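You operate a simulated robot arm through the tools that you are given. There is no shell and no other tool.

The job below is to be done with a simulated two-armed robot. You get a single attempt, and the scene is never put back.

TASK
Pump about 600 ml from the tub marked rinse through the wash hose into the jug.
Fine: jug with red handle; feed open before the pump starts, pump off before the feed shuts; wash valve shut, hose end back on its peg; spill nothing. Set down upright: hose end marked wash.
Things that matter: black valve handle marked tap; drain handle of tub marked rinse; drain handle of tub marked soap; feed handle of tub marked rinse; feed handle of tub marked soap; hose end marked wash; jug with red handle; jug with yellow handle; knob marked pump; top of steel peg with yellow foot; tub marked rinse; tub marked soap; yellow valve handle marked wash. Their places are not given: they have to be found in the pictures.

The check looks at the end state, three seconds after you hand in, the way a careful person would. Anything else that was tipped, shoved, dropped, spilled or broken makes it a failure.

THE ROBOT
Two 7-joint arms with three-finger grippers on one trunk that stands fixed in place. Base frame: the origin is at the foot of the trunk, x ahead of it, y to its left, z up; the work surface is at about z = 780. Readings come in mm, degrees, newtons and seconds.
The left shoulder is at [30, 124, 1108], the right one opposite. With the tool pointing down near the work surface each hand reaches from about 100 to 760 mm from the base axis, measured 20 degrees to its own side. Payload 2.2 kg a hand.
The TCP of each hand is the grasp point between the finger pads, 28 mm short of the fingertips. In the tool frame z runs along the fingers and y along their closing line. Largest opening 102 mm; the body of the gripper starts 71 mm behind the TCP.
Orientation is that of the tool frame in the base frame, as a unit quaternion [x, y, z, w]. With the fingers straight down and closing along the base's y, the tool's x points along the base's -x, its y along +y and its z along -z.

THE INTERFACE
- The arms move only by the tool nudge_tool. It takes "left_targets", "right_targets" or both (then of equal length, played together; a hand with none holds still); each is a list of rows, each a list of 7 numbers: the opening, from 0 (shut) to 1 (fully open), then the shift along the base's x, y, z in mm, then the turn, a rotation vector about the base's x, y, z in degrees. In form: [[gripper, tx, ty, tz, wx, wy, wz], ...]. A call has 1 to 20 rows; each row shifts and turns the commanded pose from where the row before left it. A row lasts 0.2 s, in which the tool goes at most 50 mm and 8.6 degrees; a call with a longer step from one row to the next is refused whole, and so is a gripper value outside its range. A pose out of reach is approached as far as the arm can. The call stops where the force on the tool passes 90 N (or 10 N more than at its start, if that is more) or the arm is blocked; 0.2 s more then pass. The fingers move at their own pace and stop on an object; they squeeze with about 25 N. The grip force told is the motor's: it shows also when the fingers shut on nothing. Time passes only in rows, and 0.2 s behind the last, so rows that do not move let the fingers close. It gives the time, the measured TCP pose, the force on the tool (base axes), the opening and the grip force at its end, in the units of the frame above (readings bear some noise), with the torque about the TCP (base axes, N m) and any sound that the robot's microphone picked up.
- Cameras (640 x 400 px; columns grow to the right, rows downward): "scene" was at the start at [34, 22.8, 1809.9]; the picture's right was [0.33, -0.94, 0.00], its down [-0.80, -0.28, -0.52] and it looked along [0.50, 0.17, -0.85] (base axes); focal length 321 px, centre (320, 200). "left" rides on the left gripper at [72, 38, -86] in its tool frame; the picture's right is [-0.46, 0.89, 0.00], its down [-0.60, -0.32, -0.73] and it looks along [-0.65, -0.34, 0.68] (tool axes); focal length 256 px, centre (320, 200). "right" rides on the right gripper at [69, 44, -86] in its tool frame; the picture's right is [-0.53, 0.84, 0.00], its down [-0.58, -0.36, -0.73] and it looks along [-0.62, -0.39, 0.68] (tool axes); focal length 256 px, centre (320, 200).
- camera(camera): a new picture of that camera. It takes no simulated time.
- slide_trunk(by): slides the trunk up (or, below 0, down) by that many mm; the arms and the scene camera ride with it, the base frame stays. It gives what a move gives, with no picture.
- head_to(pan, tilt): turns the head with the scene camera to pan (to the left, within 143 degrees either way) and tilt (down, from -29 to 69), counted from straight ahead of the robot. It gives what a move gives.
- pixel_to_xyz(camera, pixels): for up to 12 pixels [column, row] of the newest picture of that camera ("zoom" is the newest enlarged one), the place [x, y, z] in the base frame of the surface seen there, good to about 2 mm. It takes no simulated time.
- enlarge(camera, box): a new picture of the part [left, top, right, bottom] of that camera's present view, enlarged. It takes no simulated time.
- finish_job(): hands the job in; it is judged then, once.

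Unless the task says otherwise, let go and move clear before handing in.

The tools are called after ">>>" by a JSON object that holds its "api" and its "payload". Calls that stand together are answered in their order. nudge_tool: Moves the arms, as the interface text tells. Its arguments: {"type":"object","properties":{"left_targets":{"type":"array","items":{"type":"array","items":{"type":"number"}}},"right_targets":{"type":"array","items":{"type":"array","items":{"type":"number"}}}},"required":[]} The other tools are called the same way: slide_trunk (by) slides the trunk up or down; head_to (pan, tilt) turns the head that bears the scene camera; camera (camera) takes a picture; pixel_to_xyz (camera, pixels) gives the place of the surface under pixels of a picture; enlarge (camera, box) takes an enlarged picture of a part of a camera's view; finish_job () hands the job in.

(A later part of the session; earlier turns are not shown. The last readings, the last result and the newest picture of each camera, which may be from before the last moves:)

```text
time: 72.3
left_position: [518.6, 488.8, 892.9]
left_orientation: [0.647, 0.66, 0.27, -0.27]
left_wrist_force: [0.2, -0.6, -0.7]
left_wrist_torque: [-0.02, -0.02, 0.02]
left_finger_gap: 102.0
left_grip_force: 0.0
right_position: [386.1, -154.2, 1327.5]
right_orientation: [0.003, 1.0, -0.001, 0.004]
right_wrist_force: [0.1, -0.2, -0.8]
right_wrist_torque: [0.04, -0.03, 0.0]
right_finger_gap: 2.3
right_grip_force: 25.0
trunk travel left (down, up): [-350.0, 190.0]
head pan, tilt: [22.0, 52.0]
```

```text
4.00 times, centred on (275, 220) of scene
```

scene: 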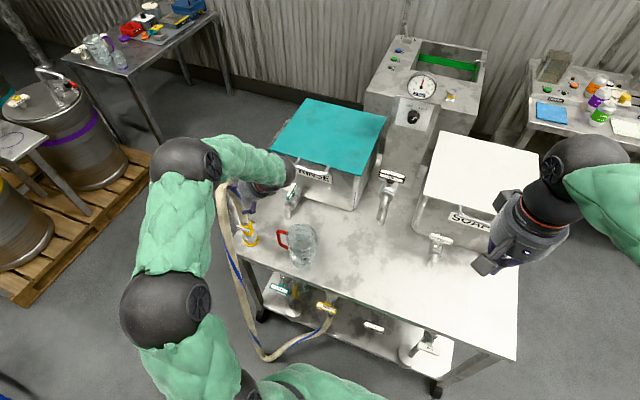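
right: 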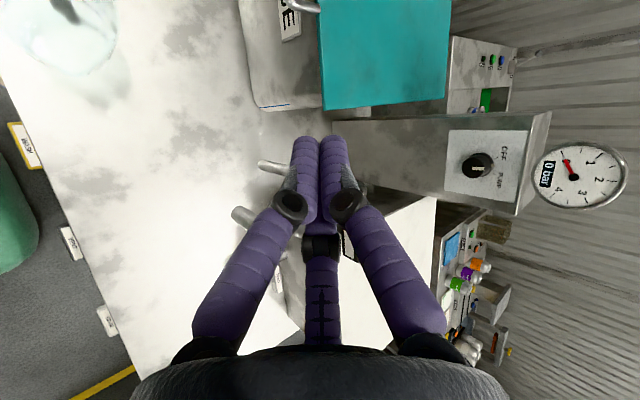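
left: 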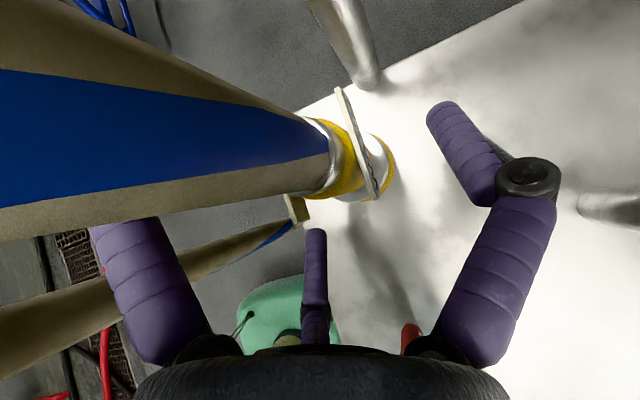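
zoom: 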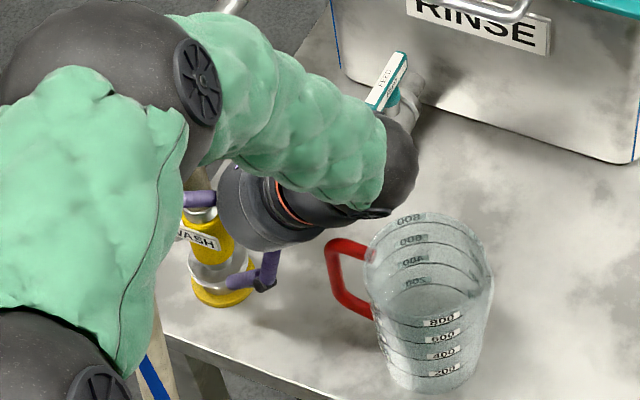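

Positioned with no contact. I'll close the fingers in stages onto the two tags.

>>> {"api": "nudge_tool", "payload": {"left_targets": [[0.6, 0, 0, 0, 0, 0, 0], [0.48, 0, 0, 0, 0, 0, 0], [0.43, 0, 0, 0, 0, 0, 0], [0.38, 0, 0, 0, 0, 0, 0]]}}

>>> {"api": "camera", "payload": {"camera": "left"}}

```text
time: 73.3
left_position: [517.6, 489.6, 892.8]
left_orientation: [0.647, 0.659, 0.271, -0.27]
left_wrist_force: [-3.2, -0.4, 7.6]
left_wrist_torque: [0.0, 0.07, 0.01]
left_finger_gap: 49.0
left_grip_force: 24.8
right_position: [383.9, -153.8, 1327.6]
right_orientation: [0.003, 1.0, -0.001, 0.003]
right_wrist_force: [0.5, 0.2, 0.1]
right_wrist_torque: [-0.01, -0.01, 0.0]
right_finger_gap: 2.4
right_grip_force: 25.6
trunk travel left (down, up): [-350.0, 190.0]
head pan, tilt: [22.0, 52.0]
```

```text
taken
```

left: 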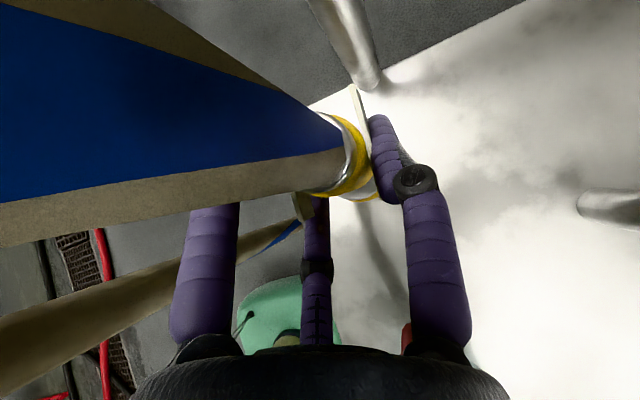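

The fingers have met the tags (gap 49 mm, 25 N). I'll squeeze firmly for a moment and check that the gap holds.

>>> {"api": "nudge_tool", "payload": {"left_targets": [[0.2, 0, 0, 0, 0, 0, 0], [0.2, 0, 0, 0, 0, 0, 0], [0.2, 0, 0, 0, 0, 0, 0]]}}

>>> {"api": "enlarge", "payload": {"camera": "scene", "box": [220, 190, 290, 260]}}

>>> {"api": "enlarge", "payload": {"camera": "left", "box": [240, 60, 460, 240]}}

```text
time: 74.1
left_position: [517.9, 489.7, 893.6]
left_orientation: [0.647, 0.659, 0.271, -0.27]
left_wrist_force: [-2.9, -0.2, 8.4]
left_wrist_torque: [0.0, -0.04, 0.01]
left_finger_gap: 48.7
left_grip_force: 24.6
right_position: [385.5, -153.7, 1327.5]
right_orientation: [0.002, 1.0, -0.001, 0.003]
right_wrist_force: [-0.4, 0.2, 0.3]
right_wrist_torque: [-0.03, -0.04, -0.01]
right_finger_gap: 2.2
right_grip_force: 24.6
trunk travel left (down, up): [-350.0, 190.0]
head pan, tilt: [22.0, 52.0]
```

```text
5.71 times, centred on (255, 225) of scene
```

zoom: 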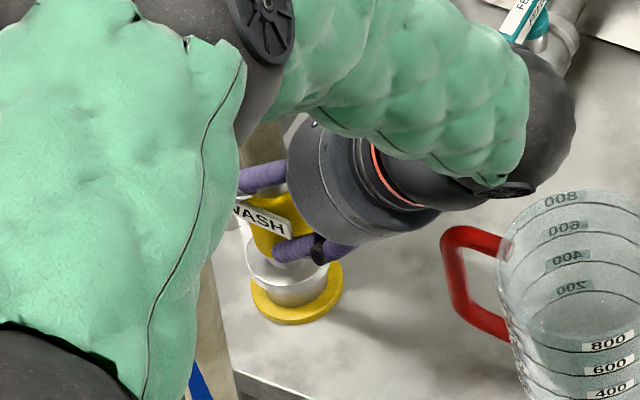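

```text
2.22 times, centred on (350, 150) of left
```

zoom: 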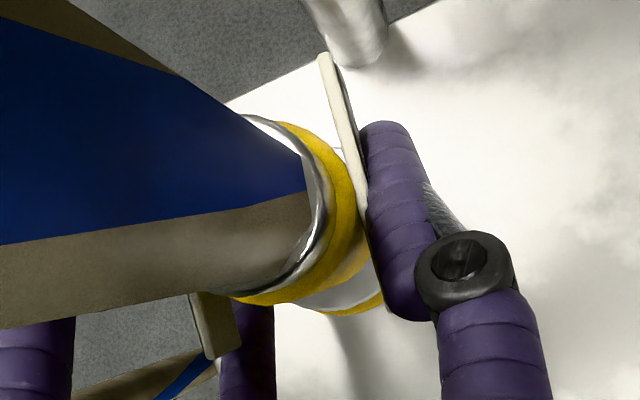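

The grip holds at 48.7 mm. I'll lift straight up 20 mm slowly and check that the hose end rises with the hand.

>>> {"api": "nudge_tool", "payload": {"left_targets": [[0.2, 0, 0, 5, 0, 0, 0], [0.2, 0, 0, 7, 0, 0, 0], [0.2, 0, 0, 8, 0, 0, 0]]}}

>>> {"api": "enlarge", "payload": {"camera": "scene", "box": [220, 190, 290, 260]}}

```text
time: 74.9
left_position: [519.2, 487.9, 909.4]
left_orientation: [0.648, 0.659, 0.27, -0.271]
left_wrist_force: [0.6, -0.1, -4.7]
left_wrist_torque: [-0.02, 0.01, -0.05]
left_finger_gap: 48.7
left_grip_force: 25.1
right_position: [386.6, -153.5, 1327.0]
right_orientation: [0.003, 1.0, -0.002, 0.003]
right_wrist_force: [-0.1, -0.1, -0.1]
right_wrist_torque: [0.01, -0.01, 0.04]
right_finger_gap: 2.2
right_grip_force: 24.7
trunk travel left (down, up): [-350.0, 190.0]
head pan, tilt: [22.0, 52.0]
```

```text
5.71 times, centred on (255, 225) of scene
```

zoom: 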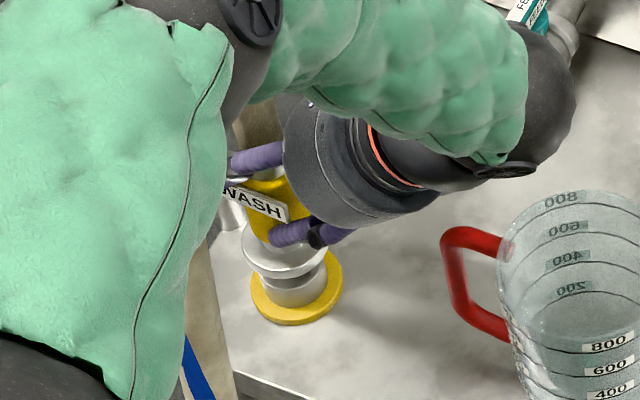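

The hose end (yellow collar with the steel bell) is rising with the hand; weight reads about 5 N. I'll keep lifting straight up to clear the peg.

>>> {"api": "nudge_tool", "payload": {"left_targets": [[0.2, 0, 0, 15, 0, 0, 0], [0.2, 0, 0, 15, 0, 0, 0], [0.2, 0, 0, 15, 0, 0, 0], [0.2, 0, 0, 15, 0, 0, 0]]}}

>>> {"api": "enlarge", "payload": {"camera": "scene", "box": [210, 170, 300, 260]}}

>>> {"api": "camera", "payload": {"camera": "left"}}

```text
time: 75.9
left_position: [518.5, 487.6, 970.6]
left_orientation: [0.648, 0.659, 0.271, -0.271]
left_wrist_force: [-0.3, 0.4, -4.5]
left_wrist_torque: [-0.05, 0.05, -0.01]
left_finger_gap: 48.6
left_grip_force: 24.8
right_position: [385.2, -152.6, 1327.1]
right_orientation: [0.003, 1.0, -0.001, 0.002]
right_wrist_force: [-0.1, 0.2, -1.2]
right_wrist_torque: [-0.04, 0.01, 0.03]
right_finger_gap: 2.2
right_grip_force: 24.4
trunk travel left (down, up): [-350.0, 190.0]
head pan, tilt: [22.0, 52.0]
```

```text
4.44 times, centred on (255, 215) of scene
```

zoom: 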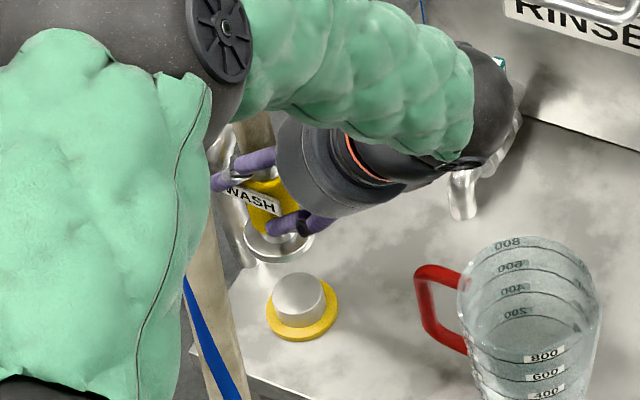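

```text
taken
```

left: 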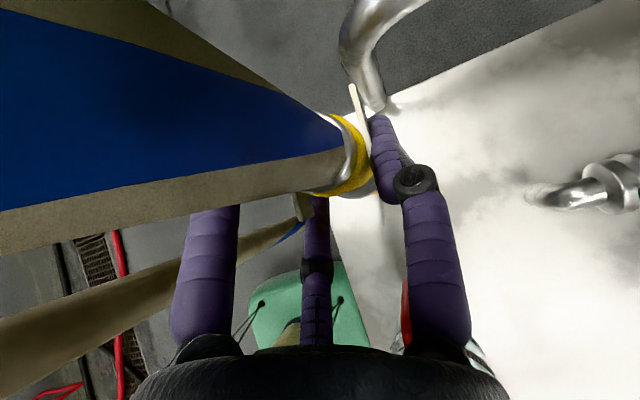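

The hose end is free: the peg is a short steel stump with a yellow foot, and the hose end's steel flange simply sits on its flat top. I'll measure the peg and the flange for later return.

>>> {"api": "pixel_to_xyz", "payload": {"camera": "zoom", "pixels": [[300, 295], [280, 300], [320, 295], [298, 280], [302, 312], [330, 325], [275, 250], [255, 250], [300, 245], [280, 195]]}}

>>> {"api": "enlarge", "payload": {"camera": "scene", "box": [240, 210, 290, 250]}}

>>> {"api": "pixel_to_xyz", "payload": {"camera": "zoom", "pixels": [[300, 230], [250, 230], [350, 230], [300, 190], [300, 270]]}}

```text
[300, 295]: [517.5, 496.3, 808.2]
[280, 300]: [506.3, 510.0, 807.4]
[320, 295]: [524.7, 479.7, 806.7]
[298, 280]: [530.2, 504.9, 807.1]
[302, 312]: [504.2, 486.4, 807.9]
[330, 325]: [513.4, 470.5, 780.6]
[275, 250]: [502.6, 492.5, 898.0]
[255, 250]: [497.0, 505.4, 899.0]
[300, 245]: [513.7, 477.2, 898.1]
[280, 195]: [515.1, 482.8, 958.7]
```

```text
10.00 times, centred on (265, 230) of scene
```

zoom: 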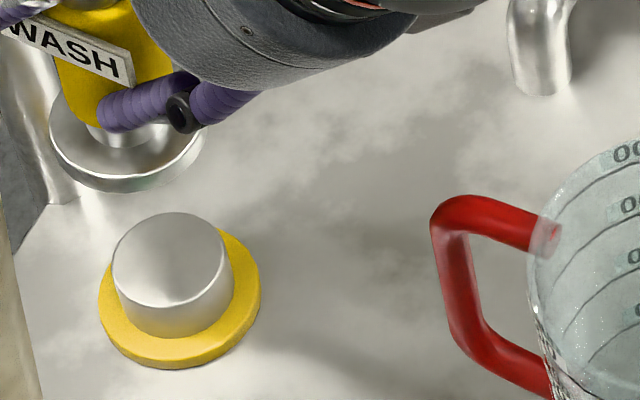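

```text
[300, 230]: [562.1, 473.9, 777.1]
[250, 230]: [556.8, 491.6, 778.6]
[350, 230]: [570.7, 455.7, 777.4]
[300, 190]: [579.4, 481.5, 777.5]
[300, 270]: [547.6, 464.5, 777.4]
```

The stump top is at z≈807.5. I'll get its centre precisely.

>>> {"api": "pixel_to_xyz", "payload": {"camera": "zoom", "pixels": [[170, 258], [118, 258], [224, 258], [170, 218], [170, 300], [180, 350], [105, 310], [255, 290], [130, 165], [130, 185], [60, 140], [195, 150]]}}

```text
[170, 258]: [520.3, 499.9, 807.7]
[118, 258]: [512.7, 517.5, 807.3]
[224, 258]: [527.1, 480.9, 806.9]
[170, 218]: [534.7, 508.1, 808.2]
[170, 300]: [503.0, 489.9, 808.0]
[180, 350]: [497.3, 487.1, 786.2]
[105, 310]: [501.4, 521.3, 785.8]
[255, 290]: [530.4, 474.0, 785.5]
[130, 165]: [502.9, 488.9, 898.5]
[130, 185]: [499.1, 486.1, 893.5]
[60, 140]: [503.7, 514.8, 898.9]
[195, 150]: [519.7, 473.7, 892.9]
```

The peg centre is (519.5,499), and the outlet plane sits about 85 mm below my TCP. I'll raise the hose end above the jug rim before moving across.

>>> {"api": "nudge_tool", "payload": {"left_targets": [[0.2, 0, 0, 20, 0, 0, 0], [0.2, 0, 0, 20, 0, 0, 0], [0.2, 0, 0, 20, 0, 0, 0], [0.2, 0, 0, 18, 0, 0, 0]]}}

>>> {"api": "camera", "payload": {"camera": "scene"}}

```text
time: 76.9
left_position: [520.6, 487.9, 1050.2]
left_orientation: [0.648, 0.659, 0.271, -0.271]
left_wrist_force: [0.2, 0.6, -4.7]
left_wrist_torque: [-0.04, 0.02, 0.04]
left_finger_gap: 48.7
left_grip_force: 25.2
right_position: [385.5, -153.4, 1328.1]
right_orientation: [0.003, 1.0, -0.001, 0.003]
right_wrist_force: [0.3, -0.6, 0.0]
right_wrist_torque: [0.0, -0.01, -0.01]
right_finger_gap: 2.5
right_grip_force: 24.7
trunk travel left (down, up): [-350.0, 190.0]
head pan, tilt: [22.0, 52.0]
```

```text
taken
```

scene: 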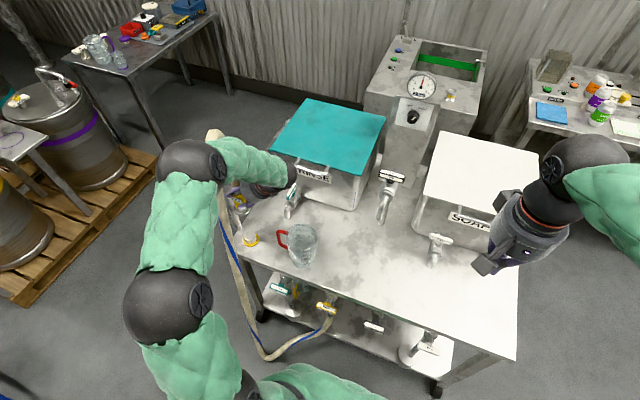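

The hose end is at outlet height ≈965, above the rim. I'll carry it across to the jug at a gentle pace.

>>> {"api": "nudge_tool", "payload": {"left_targets": [[0.2, 0.3, -18, 0, 0, 0, 0], [0.2, 0.3, -18, 0, 0, 0, 0], [0.2, 0.3, -18, 0, 0, 0, 0], [0.2, 0.3, -18, 0, 0, 0, 0], [0.2, 0.3, -18, 0, 0, 0, 0], [0.2, 0.3, -18, 0, 0, 0, 0]]}}

>>> {"api": "camera", "payload": {"camera": "scene"}}

>>> {"api": "camera", "payload": {"camera": "left"}}

```text
time: 78.3
left_position: [520.5, 377.8, 1049.5]
left_orientation: [0.648, 0.659, 0.27, -0.271]
left_wrist_force: [-0.9, -0.4, -4.4]
left_wrist_torque: [-0.04, 0.02, -0.01]
left_finger_gap: 48.6
left_grip_force: 25.6
right_position: [385.7, -153.1, 1327.3]
right_orientation: [0.002, 1.0, 0.0, 0.003]
right_wrist_force: [0.4, -0.2, -0.2]
right_wrist_torque: [0.03, 0.0, 0.01]
right_finger_gap: 2.2
right_grip_force: 24.8
trunk travel left (down, up): [-350.0, 190.0]
head pan, tilt: [22.0, 52.0]
```

```text
taken
```

scene: 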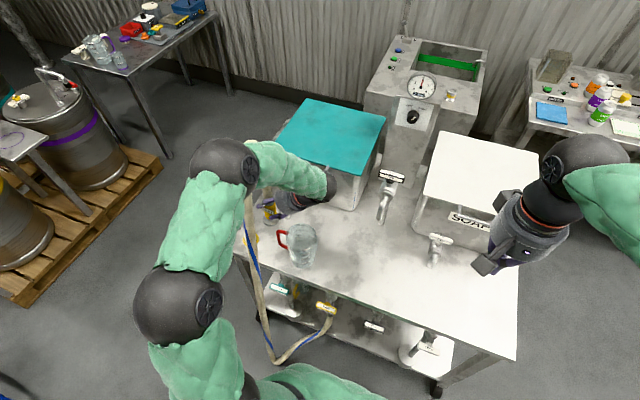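

```text
taken
```

left: 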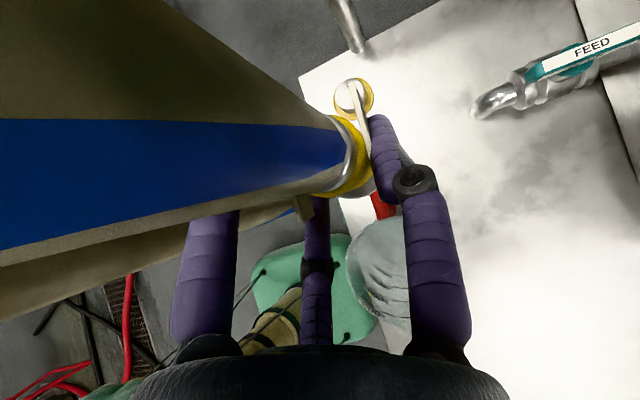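

The transfer is going smoothly; the peg appears at (353,95) and the jug at (385,260) in the left picture. I'll continue to above the jug's centre.

>>> {"api": "nudge_tool", "payload": {"left_targets": [[0.2, 0.6, -16, 0, 0, 0, 0], [0.2, 0.6, -16, 0, 0, 0, 0], [0.2, 0.6, -16, 0, 0, 0, 0], [0.2, 0.6, -16, 0, 0, 0, 0], [0.2, 0.6, -16, 0, 0, 0, 0], [0.2, 0.4, -16, 0, 0, 0, 0]]}}

>>> {"api": "camera", "payload": {"camera": "scene"}}

>>> {"api": "camera", "payload": {"camera": "left"}}

```text
time: 79.7
left_position: [524.5, 284.1, 1049.1]
left_orientation: [0.648, 0.659, 0.271, -0.27]
left_wrist_force: [-0.1, -0.7, -3.9]
left_wrist_torque: [-0.05, 0.01, 0.01]
left_finger_gap: 48.7
left_grip_force: 25.4
right_position: [385.6, -152.9, 1327.1]
right_orientation: [0.003, 1.0, -0.001, 0.003]
right_wrist_force: [0.1, 0.0, -0.4]
right_wrist_torque: [0.0, 0.02, -0.01]
right_finger_gap: 2.3
right_grip_force: 24.6
trunk travel left (down, up): [-350.0, 190.0]
head pan, tilt: [22.0, 52.0]
```

```text
taken
```

scene: 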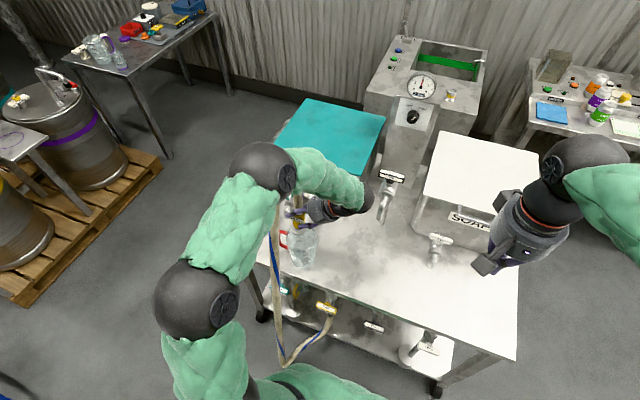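

```text
taken
```

left: 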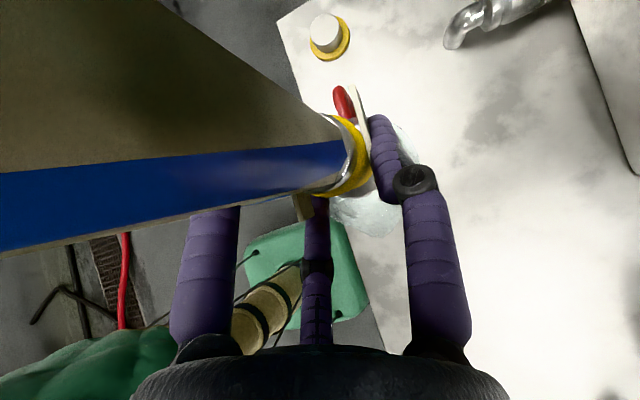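

The hose end is now over the jug. I'll zoom in with the scene camera to check centring before lowering.

>>> {"api": "enlarge", "payload": {"camera": "scene", "box": [250, 180, 350, 280]}}

>>> {"api": "enlarge", "payload": {"camera": "left", "box": [290, 80, 430, 240]}}

```text
4.00 times, centred on (300, 230) of scene
```

zoom: 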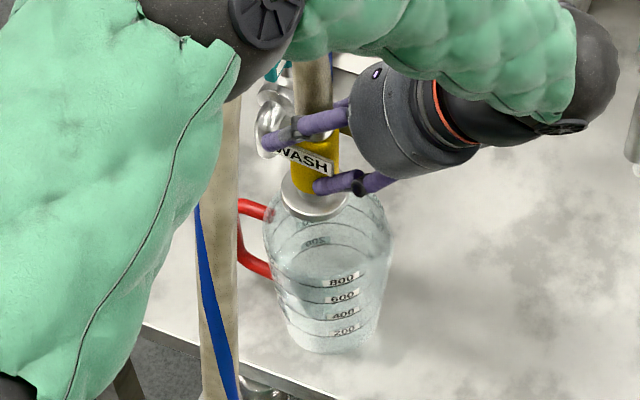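

```text
2.50 times, centred on (360, 160) of left
```

zoom: 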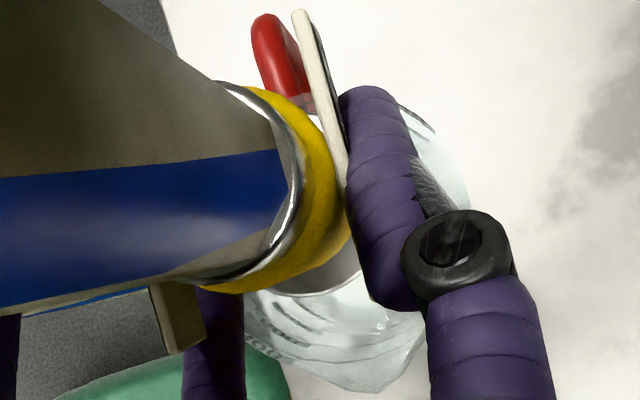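

The flange at (315,195) is centred over the jug. I'll lower it so the outlet comes about 20 mm below the rim.

>>> {"api": "nudge_tool", "payload": {"left_targets": [[0.2, 0, -0.5, -13, 0, 0, 0], [0.2, 0, -0.5, -13, 0, 0, 0], [0.2, 0, -0.5, -13, 0, 0, 0], [0.2, 0, -0.5, -13, 0, 0, 0], [0.2, 0, 0, 0, 0, 0, 0]]}}

>>> {"api": "enlarge", "payload": {"camera": "scene", "box": [260, 200, 340, 280]}}

>>> {"api": "enlarge", "payload": {"camera": "left", "box": [290, 80, 430, 240]}}

```text
time: 80.9
left_position: [523.1, 282.7, 998.3]
left_orientation: [0.648, 0.659, 0.27, -0.27]
left_wrist_force: [-0.1, 0.6, -4.2]
left_wrist_torque: [-0.08, 0.03, -0.01]
left_finger_gap: 48.7
left_grip_force: 25.1
right_position: [385.5, -153.3, 1326.5]
right_orientation: [0.002, 1.0, -0.002, 0.003]
right_wrist_force: [0.2, 0.4, -0.3]
right_wrist_torque: [0.0, -0.01, 0.0]
right_finger_gap: 2.2
right_grip_force: 25.2
trunk travel left (down, up): [-350.0, 190.0]
head pan, tilt: [22.0, 52.0]
```

```text
5.00 times, centred on (300, 240) of scene
```

zoom: 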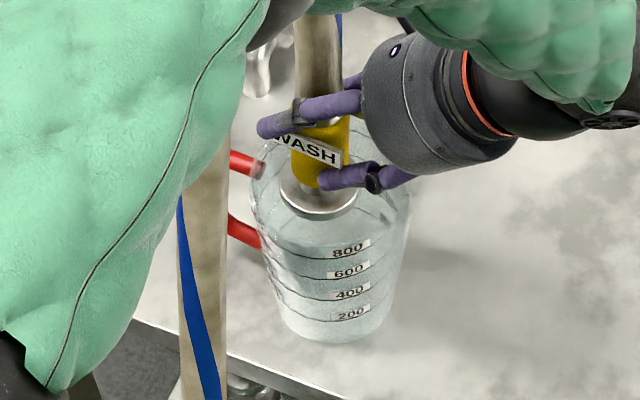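

```text
2.50 times, centred on (360, 160) of left
```

zoom: 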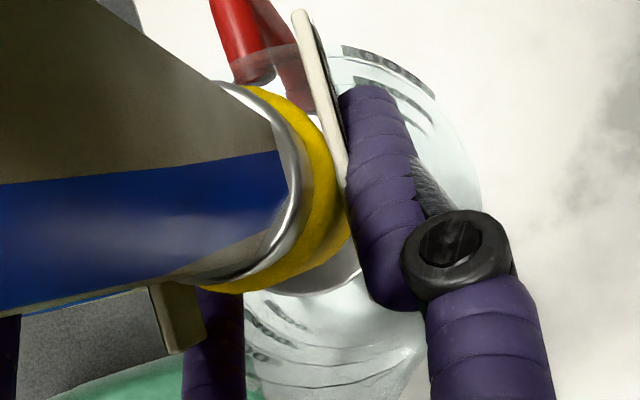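

The flange sits inside the jug's mouth and the graduations are readable in the scene view. Before using the right hand on the wash valve, I'll measure the table edge, the hanging hose, and the valve handle from the current view.

>>> {"api": "pixel_to_xyz", "payload": {"camera": "scene", "pixels": [[327, 307], [320, 304], [335, 310], [277, 250], [276, 290], [280, 330], [285, 362], [310, 345], [333, 322], [300, 268], [340, 282], [380, 297]]}}

>>> {"api": "enlarge", "payload": {"camera": "scene", "box": [265, 260, 395, 360]}}

```text
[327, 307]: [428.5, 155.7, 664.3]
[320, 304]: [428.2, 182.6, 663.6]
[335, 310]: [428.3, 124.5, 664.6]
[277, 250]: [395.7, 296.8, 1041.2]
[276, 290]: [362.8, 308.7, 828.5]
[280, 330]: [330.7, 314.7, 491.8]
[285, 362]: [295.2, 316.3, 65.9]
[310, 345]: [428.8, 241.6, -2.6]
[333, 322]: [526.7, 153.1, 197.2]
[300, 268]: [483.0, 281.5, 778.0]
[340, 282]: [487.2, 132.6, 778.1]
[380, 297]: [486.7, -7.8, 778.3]
```

```text
4.00 times, centred on (330, 310) of scene
```

zoom: 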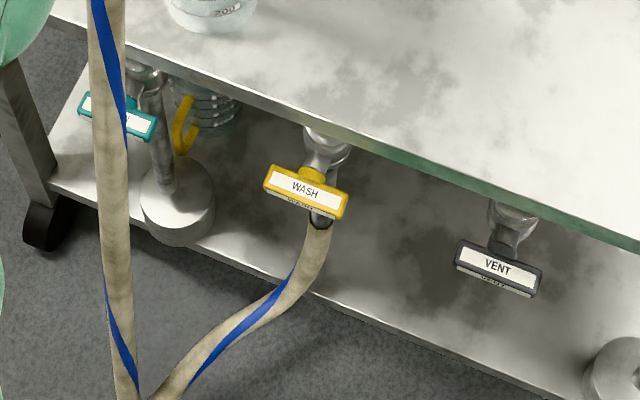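

I'll sample the table's front edge and the handle bar ends in this zoom.

>>> {"api": "pixel_to_xyz", "payload": {"camera": "zoom", "pixels": [[400, 140], [400, 155], [400, 163], [400, 172], [400, 182], [270, 172], [275, 185], [340, 205], [345, 195], [300, 190], [312, 172], [322, 150]]}}

```text
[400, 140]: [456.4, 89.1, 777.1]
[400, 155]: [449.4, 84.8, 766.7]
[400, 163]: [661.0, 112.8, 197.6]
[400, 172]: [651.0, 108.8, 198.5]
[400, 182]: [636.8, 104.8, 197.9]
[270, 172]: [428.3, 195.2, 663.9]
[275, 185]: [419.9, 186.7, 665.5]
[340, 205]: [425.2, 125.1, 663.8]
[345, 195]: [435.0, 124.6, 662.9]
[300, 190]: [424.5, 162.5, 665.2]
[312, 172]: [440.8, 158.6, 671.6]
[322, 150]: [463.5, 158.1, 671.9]
```

The handle bar's top face is at z≈664.5 (x 420–435, y 118–197) and the table edge at x≈450, so I'll come with the tool tilted 45° from the front. I'll check where the left arm's links are, to keep the right arm clear of them.

>>> {"api": "pixel_to_xyz", "payload": {"camera": "scene", "pixels": [[195, 310], [225, 240], [262, 170], [320, 178], [368, 195], [210, 375], [575, 180], [620, 200]]}}

>>> {"api": "head_to", "payload": {"pan": 10, "tilt": 62}}

>>> {"api": "camera", "payload": {"camera": "scene"}}

```text
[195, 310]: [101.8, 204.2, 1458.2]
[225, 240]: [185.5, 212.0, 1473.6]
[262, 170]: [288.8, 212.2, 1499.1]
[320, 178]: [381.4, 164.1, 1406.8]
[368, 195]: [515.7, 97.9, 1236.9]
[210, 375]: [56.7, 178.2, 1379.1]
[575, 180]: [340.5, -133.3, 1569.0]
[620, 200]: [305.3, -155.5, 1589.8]
```

```text
time: 81.7
left_position: [523.5, 282.6, 997.2]
left_orientation: [0.648, 0.658, 0.271, -0.27]
left_wrist_force: [0.4, 0.0, -4.4]
left_wrist_torque: [-0.02, 0.01, -0.03]
left_finger_gap: 48.5
left_grip_force: 24.8
right_position: [385.3, -153.7, 1328.0]
right_orientation: [0.002, 1.0, -0.002, 0.002]
right_wrist_force: [-0.3, 0.0, -0.4]
right_wrist_torque: [0.01, 0.0, -0.02]
right_finger_gap: 2.1
right_grip_force: 25.1
trunk travel left (down, up): [-350.0, 190.0]
head pan, tilt: [10.0, 62.0]
```

```text
taken
```

scene: 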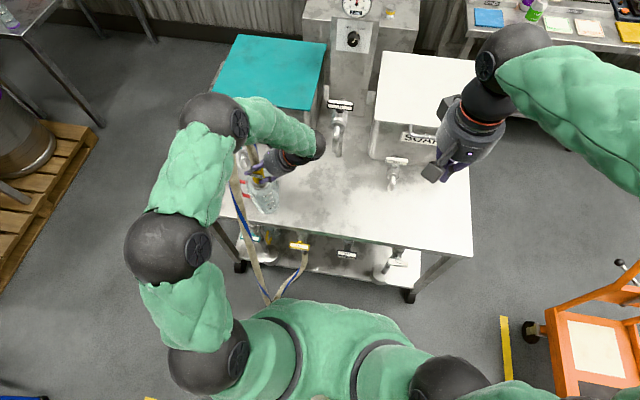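

The left arm stays above z≈1140, and the space in front of the table is free. I'll bring the right hand down in front of the table, tilting it 45° forward.

>>> {"api": "nudge_tool", "payload": {"right_targets": [[0, -6, 6, -42, 0, 0, 0], [0, -6, 6, -42, 0, 0, 0], [0, -6, 6, -42, 0, 0, 0], [0, -6, 6, -42, 0, -7.5, 0], [0, -6, 6, -42, 0, -7.5, 0], [0, -6, 6, -42, 0, -7.5, 0], [0, -6, 6, -42, 0, -7.5, 0], [0, -6, 6, -42, 0, -7.5, 0], [0, -6, 6, -42, 0, -7.5, 0]]}}

>>> {"api": "camera", "payload": {"camera": "scene"}}

```text
time: 83.7
left_position: [524.4, 281.6, 996.4]
left_orientation: [0.648, 0.659, 0.27, -0.271]
left_wrist_force: [-0.5, 0.8, -4.3]
left_wrist_torque: [-0.04, -0.01, 0.0]
left_finger_gap: 48.3
left_grip_force: 25.1
right_position: [332.2, -99.3, 947.4]
right_orientation: [0.006, 0.924, -0.003, 0.382]
right_wrist_force: [-2.9, 1.5, -3.6]
right_wrist_torque: [-0.03, -0.46, -0.05]
right_finger_gap: 2.0
right_grip_force: 25.3
trunk travel left (down, up): [-350.0, 190.0]
head pan, tilt: [10.0, 62.0]
```

```text
taken
```

scene: 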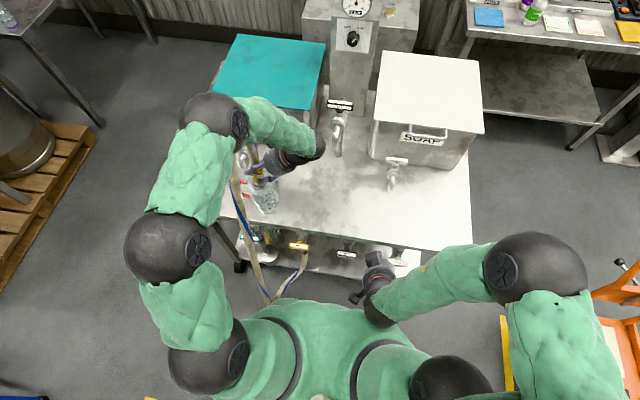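

The right hand shows a small force (−3,1.5,−3.6); I'll hold one row to see whether it's just the motion or a contact.

>>> {"api": "nudge_tool", "payload": {"right_targets": [[0, 0, 0, 0, 0, 0, 0]]}}

>>> {"api": "enlarge", "payload": {"camera": "scene", "box": [300, 220, 460, 340]}}

```text
time: 84.1
left_position: [524.8, 281.7, 996.9]
left_orientation: [0.648, 0.659, 0.27, -0.271]
left_wrist_force: [0.4, 0.2, -4.7]
left_wrist_torque: [-0.03, 0.01, 0.0]
left_finger_gap: 48.3
left_grip_force: 24.9
right_position: [334.2, -96.8, 948.1]
right_orientation: [0.004, 0.923, 0.0, 0.384]
right_wrist_force: [-0.6, 0.5, 0.3]
right_wrist_torque: [0.0, -0.01, 0.03]
right_finger_gap: 2.3
right_grip_force: 25.3
trunk travel left (down, up): [-350.0, 190.0]
head pan, tilt: [10.0, 62.0]
```

```text
3.33 times, centred on (380, 280) of scene
```

zoom: 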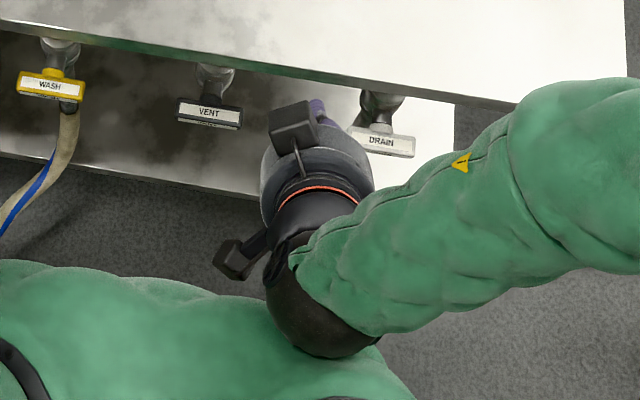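

The force has settled to zero. I'll move along in front of the table toward the wash valve, staying above the handles.

>>> {"api": "nudge_tool", "payload": {"right_targets": [[0, 7.7, 32.8, -22, 0, 0, 0], [0, 7.7, 32.8, -22, 0, 0, 0], [0, 7.7, 32.8, -22, 0, 0, 0], [0, 7.7, 32.8, -22, 0, 0, 0], [0, 7.7, 32.8, -22, 0, 0, 0], [0, 7.7, 32.8, -22, 0, 0, 0]]}}

>>> {"api": "camera", "payload": {"camera": "scene"}}

>>> {"api": "camera", "payload": {"camera": "right"}}

```text
time: 85.5
left_position: [523.1, 283.6, 998.0]
left_orientation: [0.647, 0.66, 0.27, -0.27]
left_wrist_force: [0.2, 0.7, -4.3]
left_wrist_torque: [-0.07, 0.05, 0.01]
left_finger_gap: 48.2
left_grip_force: 24.7
right_position: [376.6, 97.7, 816.5]
right_orientation: [0.003, 0.923, -0.001, 0.385]
right_wrist_force: [-0.2, 0.7, -0.6]
right_wrist_torque: [-0.01, 0.04, -0.05]
right_finger_gap: 2.1
right_grip_force: 25.5
trunk travel left (down, up): [-350.0, 190.0]
head pan, tilt: [10.0, 62.0]
```

```text
taken
```

scene: 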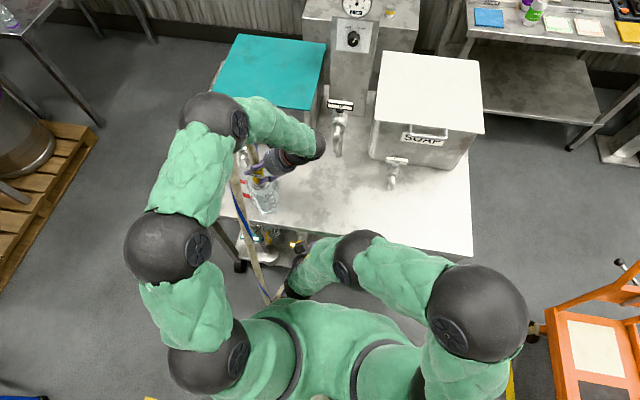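

```text
taken
```

right: 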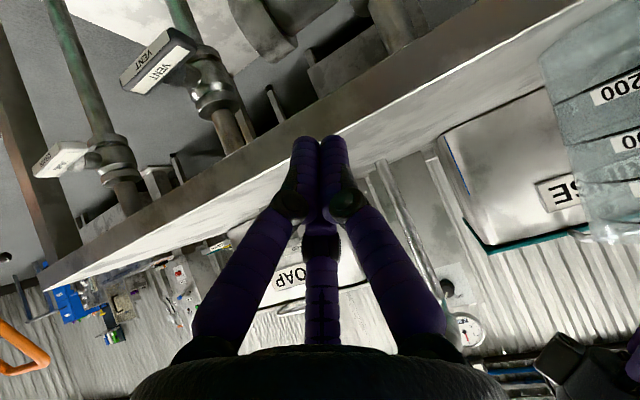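

The right hand is at (377,98,817). I'll check the elbow height over the table before continuing.

>>> {"api": "pixel_to_xyz", "payload": {"camera": "scene", "pixels": [[355, 250], [330, 260], [400, 270], [310, 275], [298, 290]]}}

>>> {"api": "nudge_tool", "payload": {"right_targets": [[0, 5, 30, -20, 0, 0, 0], [0, 5, 30, -20, 0, 0, 0], [0, 5, 30, -20, 0, 0, 0]]}}

>>> {"api": "camera", "payload": {"camera": "right"}}

>>> {"api": "camera", "payload": {"camera": "scene"}}

```text
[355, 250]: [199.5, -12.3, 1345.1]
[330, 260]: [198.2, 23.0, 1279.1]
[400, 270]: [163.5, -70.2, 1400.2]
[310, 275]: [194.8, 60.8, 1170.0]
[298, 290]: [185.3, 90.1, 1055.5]
```

```text
time: 86.3
left_position: [523.8, 283.2, 997.4]
left_orientation: [0.647, 0.66, 0.27, -0.27]
left_wrist_force: [-0.5, -0.5, -4.5]
left_wrist_torque: [-0.05, 0.04, -0.01]
left_finger_gap: 48.2
left_grip_force: 25.1
right_position: [393.3, 189.2, 758.6]
right_orientation: [0.004, 0.923, -0.001, 0.385]
right_wrist_force: [0.3, 0.5, 0.0]
right_wrist_torque: [-0.02, -0.02, -0.05]
right_finger_gap: 2.1
right_grip_force: 25.5
trunk travel left (down, up): [-350.0, 190.0]
head pan, tilt: [10.0, 62.0]
```

```text
taken
```

right: 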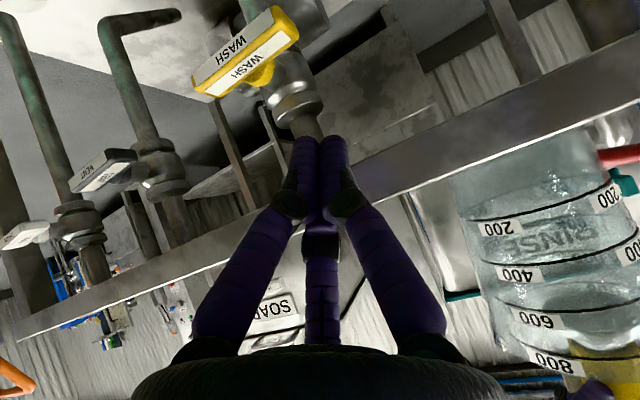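

```text
taken
```

scene: 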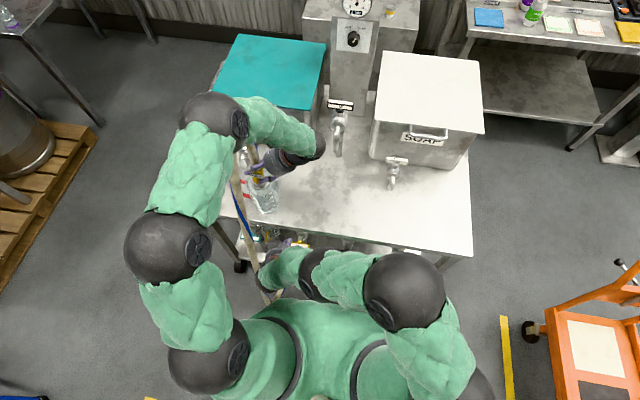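

The right camera now gives a fine side view of the jug's graduations, and of the wash handle at (245,50). I'll measure the handle bar from here.

>>> {"api": "pixel_to_xyz", "payload": {"camera": "right", "pixels": [[200, 85], [240, 68], [290, 30], [235, 45], [275, 15], [258, 72], [270, 85], [290, 95], [205, 78], [295, 40]]}}

>>> {"api": "nudge_tool", "payload": {"right_targets": [[0, 10, 0, -15, 0, 0, 0], [0, 10, 0, -15, 0, 0, 0], [0, 0, 0, -12, 0, 0, 0]]}}

>>> {"api": "camera", "payload": {"camera": "right"}}

```text
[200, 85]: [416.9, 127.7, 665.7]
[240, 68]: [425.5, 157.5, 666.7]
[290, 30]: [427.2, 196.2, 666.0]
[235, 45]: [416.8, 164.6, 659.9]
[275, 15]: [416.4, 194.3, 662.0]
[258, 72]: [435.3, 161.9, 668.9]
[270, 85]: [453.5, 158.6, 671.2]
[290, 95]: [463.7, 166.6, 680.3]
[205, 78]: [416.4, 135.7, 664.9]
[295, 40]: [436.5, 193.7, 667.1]
```

```text
time: 87.1
left_position: [523.2, 283.1, 997.3]
left_orientation: [0.647, 0.66, 0.27, -0.272]
left_wrist_force: [-0.3, -0.1, -4.8]
left_wrist_torque: [-0.05, 0.04, -0.01]
left_finger_gap: 48.1
left_grip_force: 24.2
right_position: [415.5, 186.5, 715.4]
right_orientation: [0.002, 0.923, 0.0, 0.386]
right_wrist_force: [-0.1, -0.2, 0.2]
right_wrist_torque: [-0.03, 0.04, -0.02]
right_finger_gap: 2.3
right_grip_force: 24.7
trunk travel left (down, up): [-350.0, 190.0]
head pan, tilt: [10.0, 62.0]
```

```text
taken
```

right: 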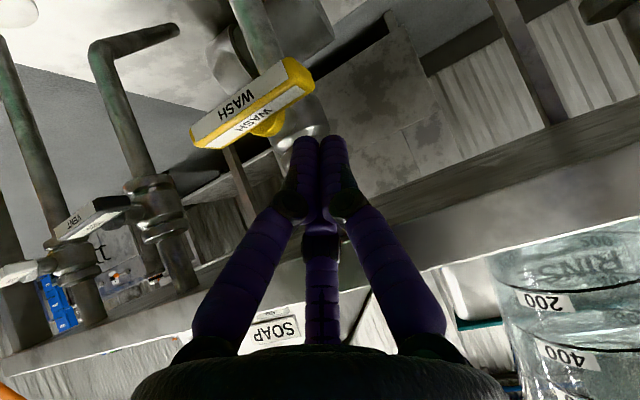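

The tip is positioned above the bar's left end (bar top z≈666, x 416–437). Before opening, I'll take baseline views of the jug so I can read the level.

>>> {"api": "enlarge", "payload": {"camera": "scene", "box": [220, 140, 310, 230]}}

>>> {"api": "enlarge", "payload": {"camera": "right", "box": [440, 200, 640, 400]}}

```text
4.44 times, centred on (265, 185) of scene
```

zoom: 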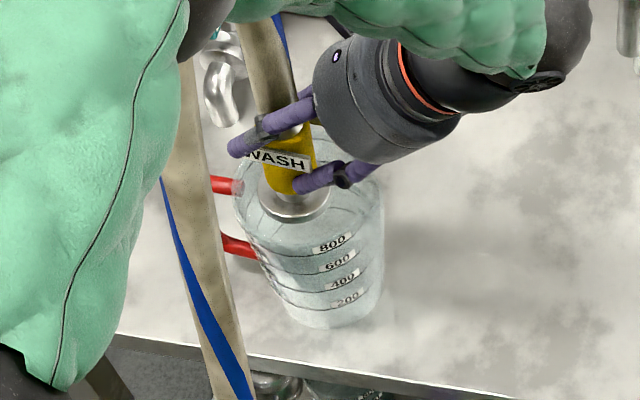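

```text
2.00 times, centred on (540, 300) of right
```

zoom: 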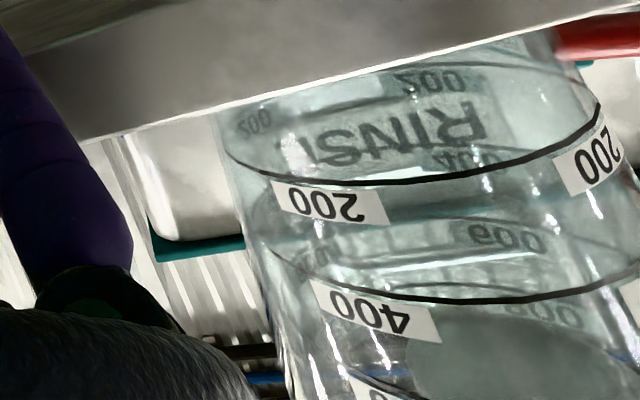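

Everything is ready: outlet in the jug, gauge at 2 bar. I'll press the bar's left end down a little and watch for flow.

>>> {"api": "nudge_tool", "payload": {"right_targets": [[0, 0, 1.5, -24, 0, 0, 0], [0, 0, 3, -10, 0, 0, 0]]}}

>>> {"api": "camera", "payload": {"camera": "right"}}

>>> {"api": "enlarge", "payload": {"camera": "scene", "box": [220, 140, 310, 230]}}

```text
time: 87.7
left_position: [524.0, 283.0, 996.6]
left_orientation: [0.648, 0.659, 0.271, -0.271]
left_wrist_force: [0.0, 0.0, -4.2]
left_wrist_torque: [-0.05, 0.0, 0.0]
left_finger_gap: 48.3
left_grip_force: 25.4
right_position: [414.5, 190.5, 681.6]
right_orientation: [0.003, 0.922, 0.0, 0.386]
right_wrist_force: [-1.0, -0.2, 0.5]
right_wrist_torque: [0.02, -0.02, 0.01]
right_finger_gap: 2.0
right_grip_force: 24.9
trunk travel left (down, up): [-350.0, 190.0]
head pan, tilt: [10.0, 62.0]
```

```text
taken
```

right: 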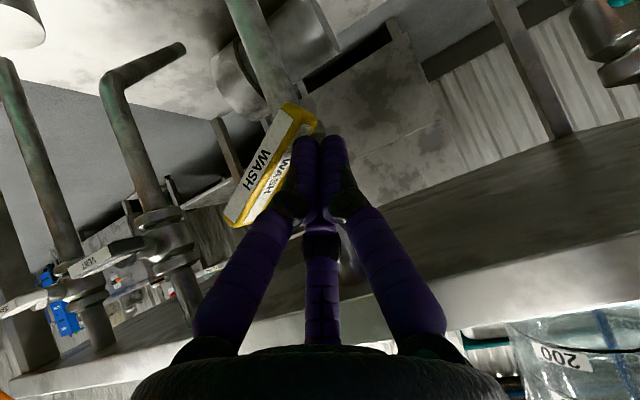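

```text
4.44 times, centred on (265, 185) of scene
```

zoom: 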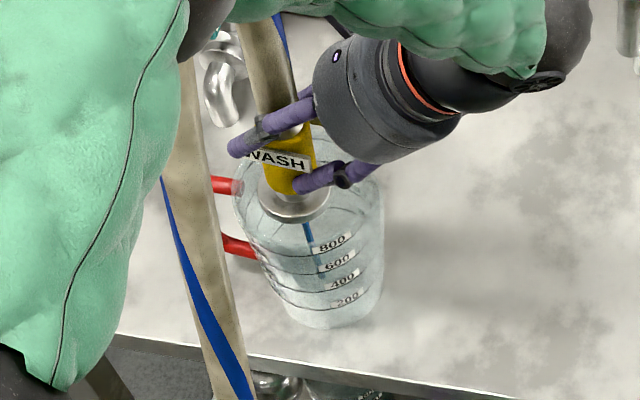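

A blue stream is falling into the jug, so the direction is right and the flow has begun. I'll hold briefly and gauge the fill rate.

>>> {"api": "nudge_tool", "payload": {"right_targets": [[0, 0, 0, 0, 0, 0, 0], [0, 0, 0, 0, 0, 0, 0], [0, 0, 0, 0, 0, 0, 0]]}}

>>> {"api": "enlarge", "payload": {"camera": "scene", "box": [240, 180, 300, 220]}}

>>> {"api": "enlarge", "payload": {"camera": "right", "box": [480, 280, 640, 400]}}

```text
time: 88.5
left_position: [523.6, 282.1, 996.5]
left_orientation: [0.648, 0.659, 0.271, -0.271]
left_wrist_force: [-0.1, -0.5, -5.0]
left_wrist_torque: [-0.05, 0.04, 0.01]
left_finger_gap: 48.3
left_grip_force: 24.7
right_position: [414.6, 191.1, 681.3]
right_orientation: [0.003, 0.923, 0.0, 0.386]
right_wrist_force: [-0.2, 0.4, 0.3]
right_wrist_torque: [0.0, -0.01, 0.01]
right_finger_gap: 2.1
right_grip_force: 25.6
trunk travel left (down, up): [-350.0, 190.0]
head pan, tilt: [10.0, 62.0]
```

```text
10.00 times, centred on (270, 200) of scene
```

zoom: 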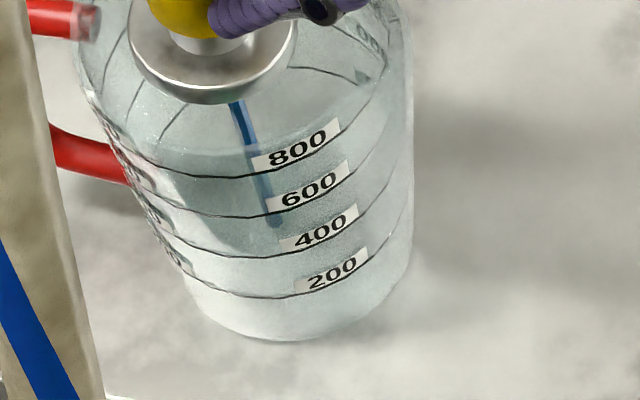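

```text
3.33 times, centred on (560, 340) of right
```

zoom: 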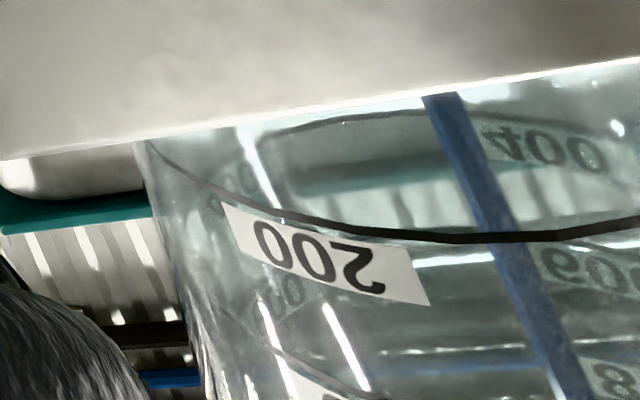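

The stream is steady but the level is still low. I'll hold one more second and compare.

>>> {"api": "nudge_tool", "payload": {"right_targets": [[0, 0, 0, 0, 0, 0, 0], [0, 0, 0, 0, 0, 0, 0], [0, 0, 0, 0, 0, 0, 0], [0, 0, 0, 0, 0, 0, 0]]}}

>>> {"api": "enlarge", "payload": {"camera": "scene", "box": [240, 180, 300, 220]}}

>>> {"api": "enlarge", "payload": {"camera": "right", "box": [480, 280, 640, 400]}}

```text
time: 89.5
left_position: [523.9, 281.7, 996.9]
left_orientation: [0.648, 0.659, 0.271, -0.27]
left_wrist_force: [-0.2, -0.3, -3.0]
left_wrist_torque: [-0.08, 0.0, -0.01]
left_finger_gap: 48.4
left_grip_force: 24.9
right_position: [415.0, 190.6, 681.6]
right_orientation: [0.002, 0.923, 0.0, 0.385]
right_wrist_force: [-0.4, 0.0, -0.8]
right_wrist_torque: [0.0, 0.01, -0.03]
right_finger_gap: 2.2
right_grip_force: 24.5
trunk travel left (down, up): [-350.0, 190.0]
head pan, tilt: [10.0, 62.0]
```

```text
10.00 times, centred on (270, 200) of scene
```

zoom: 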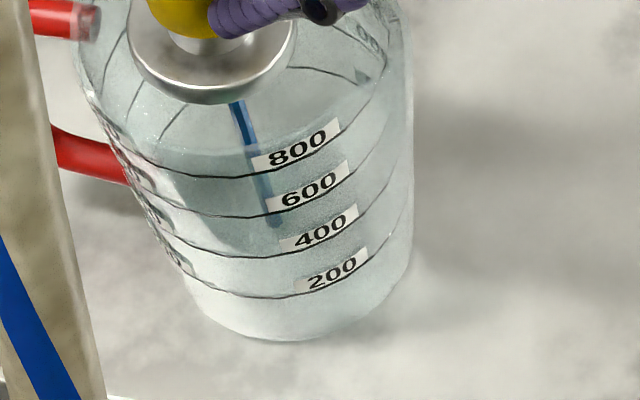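

```text
3.33 times, centred on (560, 340) of right
```

zoom: 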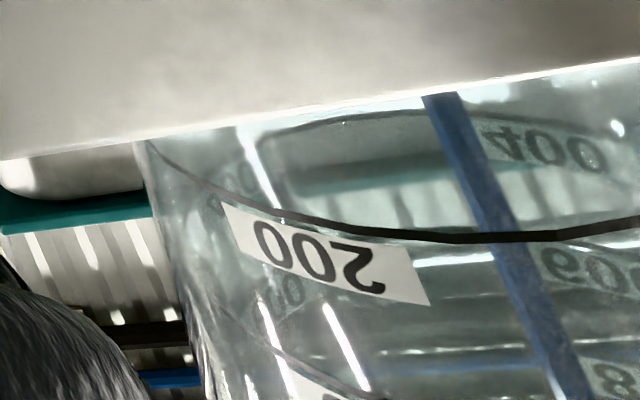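

The stream bottom suggests only about 30–50 ml so far, so the flow is slow at this opening. I'll open the handle further, to roughly 45°.

>>> {"api": "nudge_tool", "payload": {"right_targets": [[0, 0, 2, -7, 0, 0, 0], [0, 0, 0, -6, 0, 0, 0], [0, 0, 0, 0, 0, 0, 0], [0, 0, 0, 0, 0, 0, 0]]}}

>>> {"api": "enlarge", "payload": {"camera": "scene", "box": [240, 180, 300, 220]}}

>>> {"api": "camera", "payload": {"camera": "right"}}

```text
time: 90.5
left_position: [524.3, 282.0, 997.4]
left_orientation: [0.648, 0.659, 0.27, -0.27]
left_wrist_force: [0.1, -0.3, -4.5]
left_wrist_torque: [-0.05, 0.02, 0.04]
left_finger_gap: 48.1
left_grip_force: 25.1
right_position: [413.8, 194.4, 667.5]
right_orientation: [0.003, 0.923, 0.0, 0.385]
right_wrist_force: [0.2, 0.1, 0.1]
right_wrist_torque: [-0.01, 0.01, 0.01]
right_finger_gap: 2.2
right_grip_force: 24.7
trunk travel left (down, up): [-350.0, 190.0]
head pan, tilt: [10.0, 62.0]
```

```text
10.00 times, centred on (270, 200) of scene
```

zoom: 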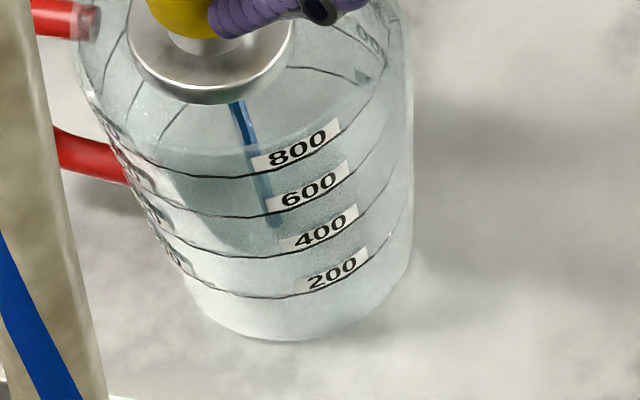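

```text
taken
```

right: 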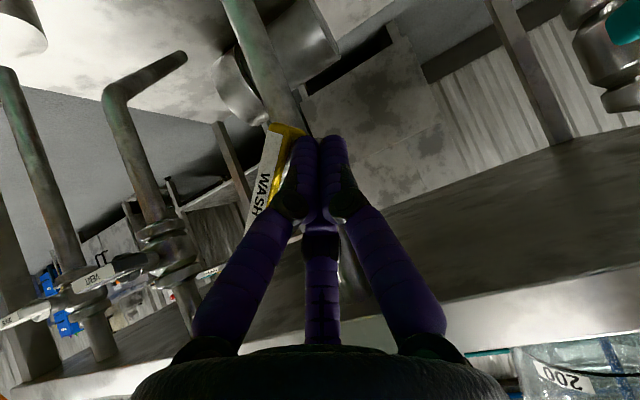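

The stream continues; I'll hold a second more and check both the gauge and the jug from the left camera above.

>>> {"api": "nudge_tool", "payload": {"right_targets": [[0, 0, 0, 0, 0, 0, 0], [0, 0, 0, 0, 0, 0, 0], [0, 0, 0, 0, 0, 0, 0], [0, 0, 0, 0, 0, 0, 0]]}}

>>> {"api": "enlarge", "payload": {"camera": "scene", "box": [240, 180, 300, 220]}}

>>> {"api": "enlarge", "payload": {"camera": "left", "box": [290, 80, 430, 240]}}

>>> {"api": "enlarge", "payload": {"camera": "scene", "box": [320, 0, 400, 50]}}

```text
time: 91.5
left_position: [524.2, 281.2, 997.1]
left_orientation: [0.647, 0.659, 0.27, -0.271]
left_wrist_force: [-0.7, 0.4, -4.6]
left_wrist_torque: [-0.05, 0.04, -0.01]
left_finger_gap: 47.9
left_grip_force: 24.5
right_position: [414.1, 194.8, 667.7]
right_orientation: [0.003, 0.923, 0.0, 0.385]
right_wrist_force: [-0.2, 0.8, 1.0]
right_wrist_torque: [-0.02, 0.01, 0.02]
right_finger_gap: 2.2
right_grip_force: 24.6
trunk travel left (down, up): [-350.0, 190.0]
head pan, tilt: [10.0, 62.0]
```

```text
10.00 times, centred on (270, 200) of scene
```

zoom: 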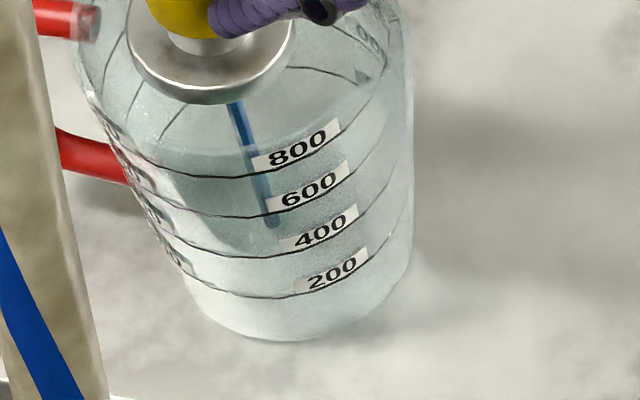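

```text
2.50 times, centred on (360, 160) of left
```

zoom: 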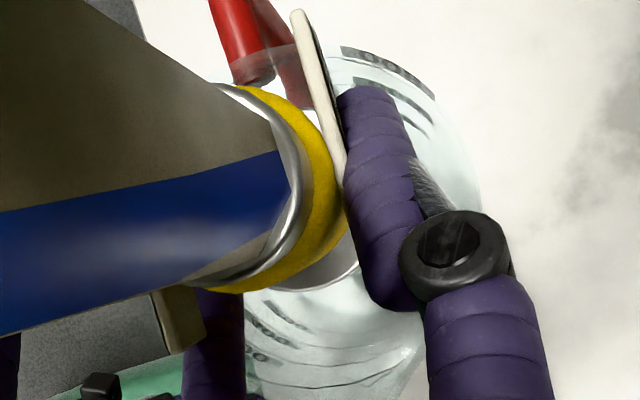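

```text
8.00 times, centred on (360, 25) of scene
```

zoom: 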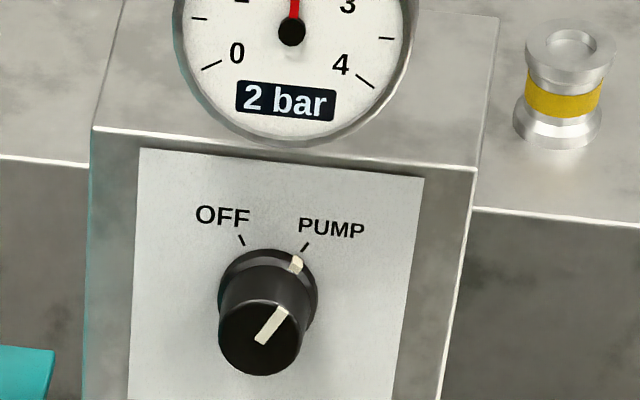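

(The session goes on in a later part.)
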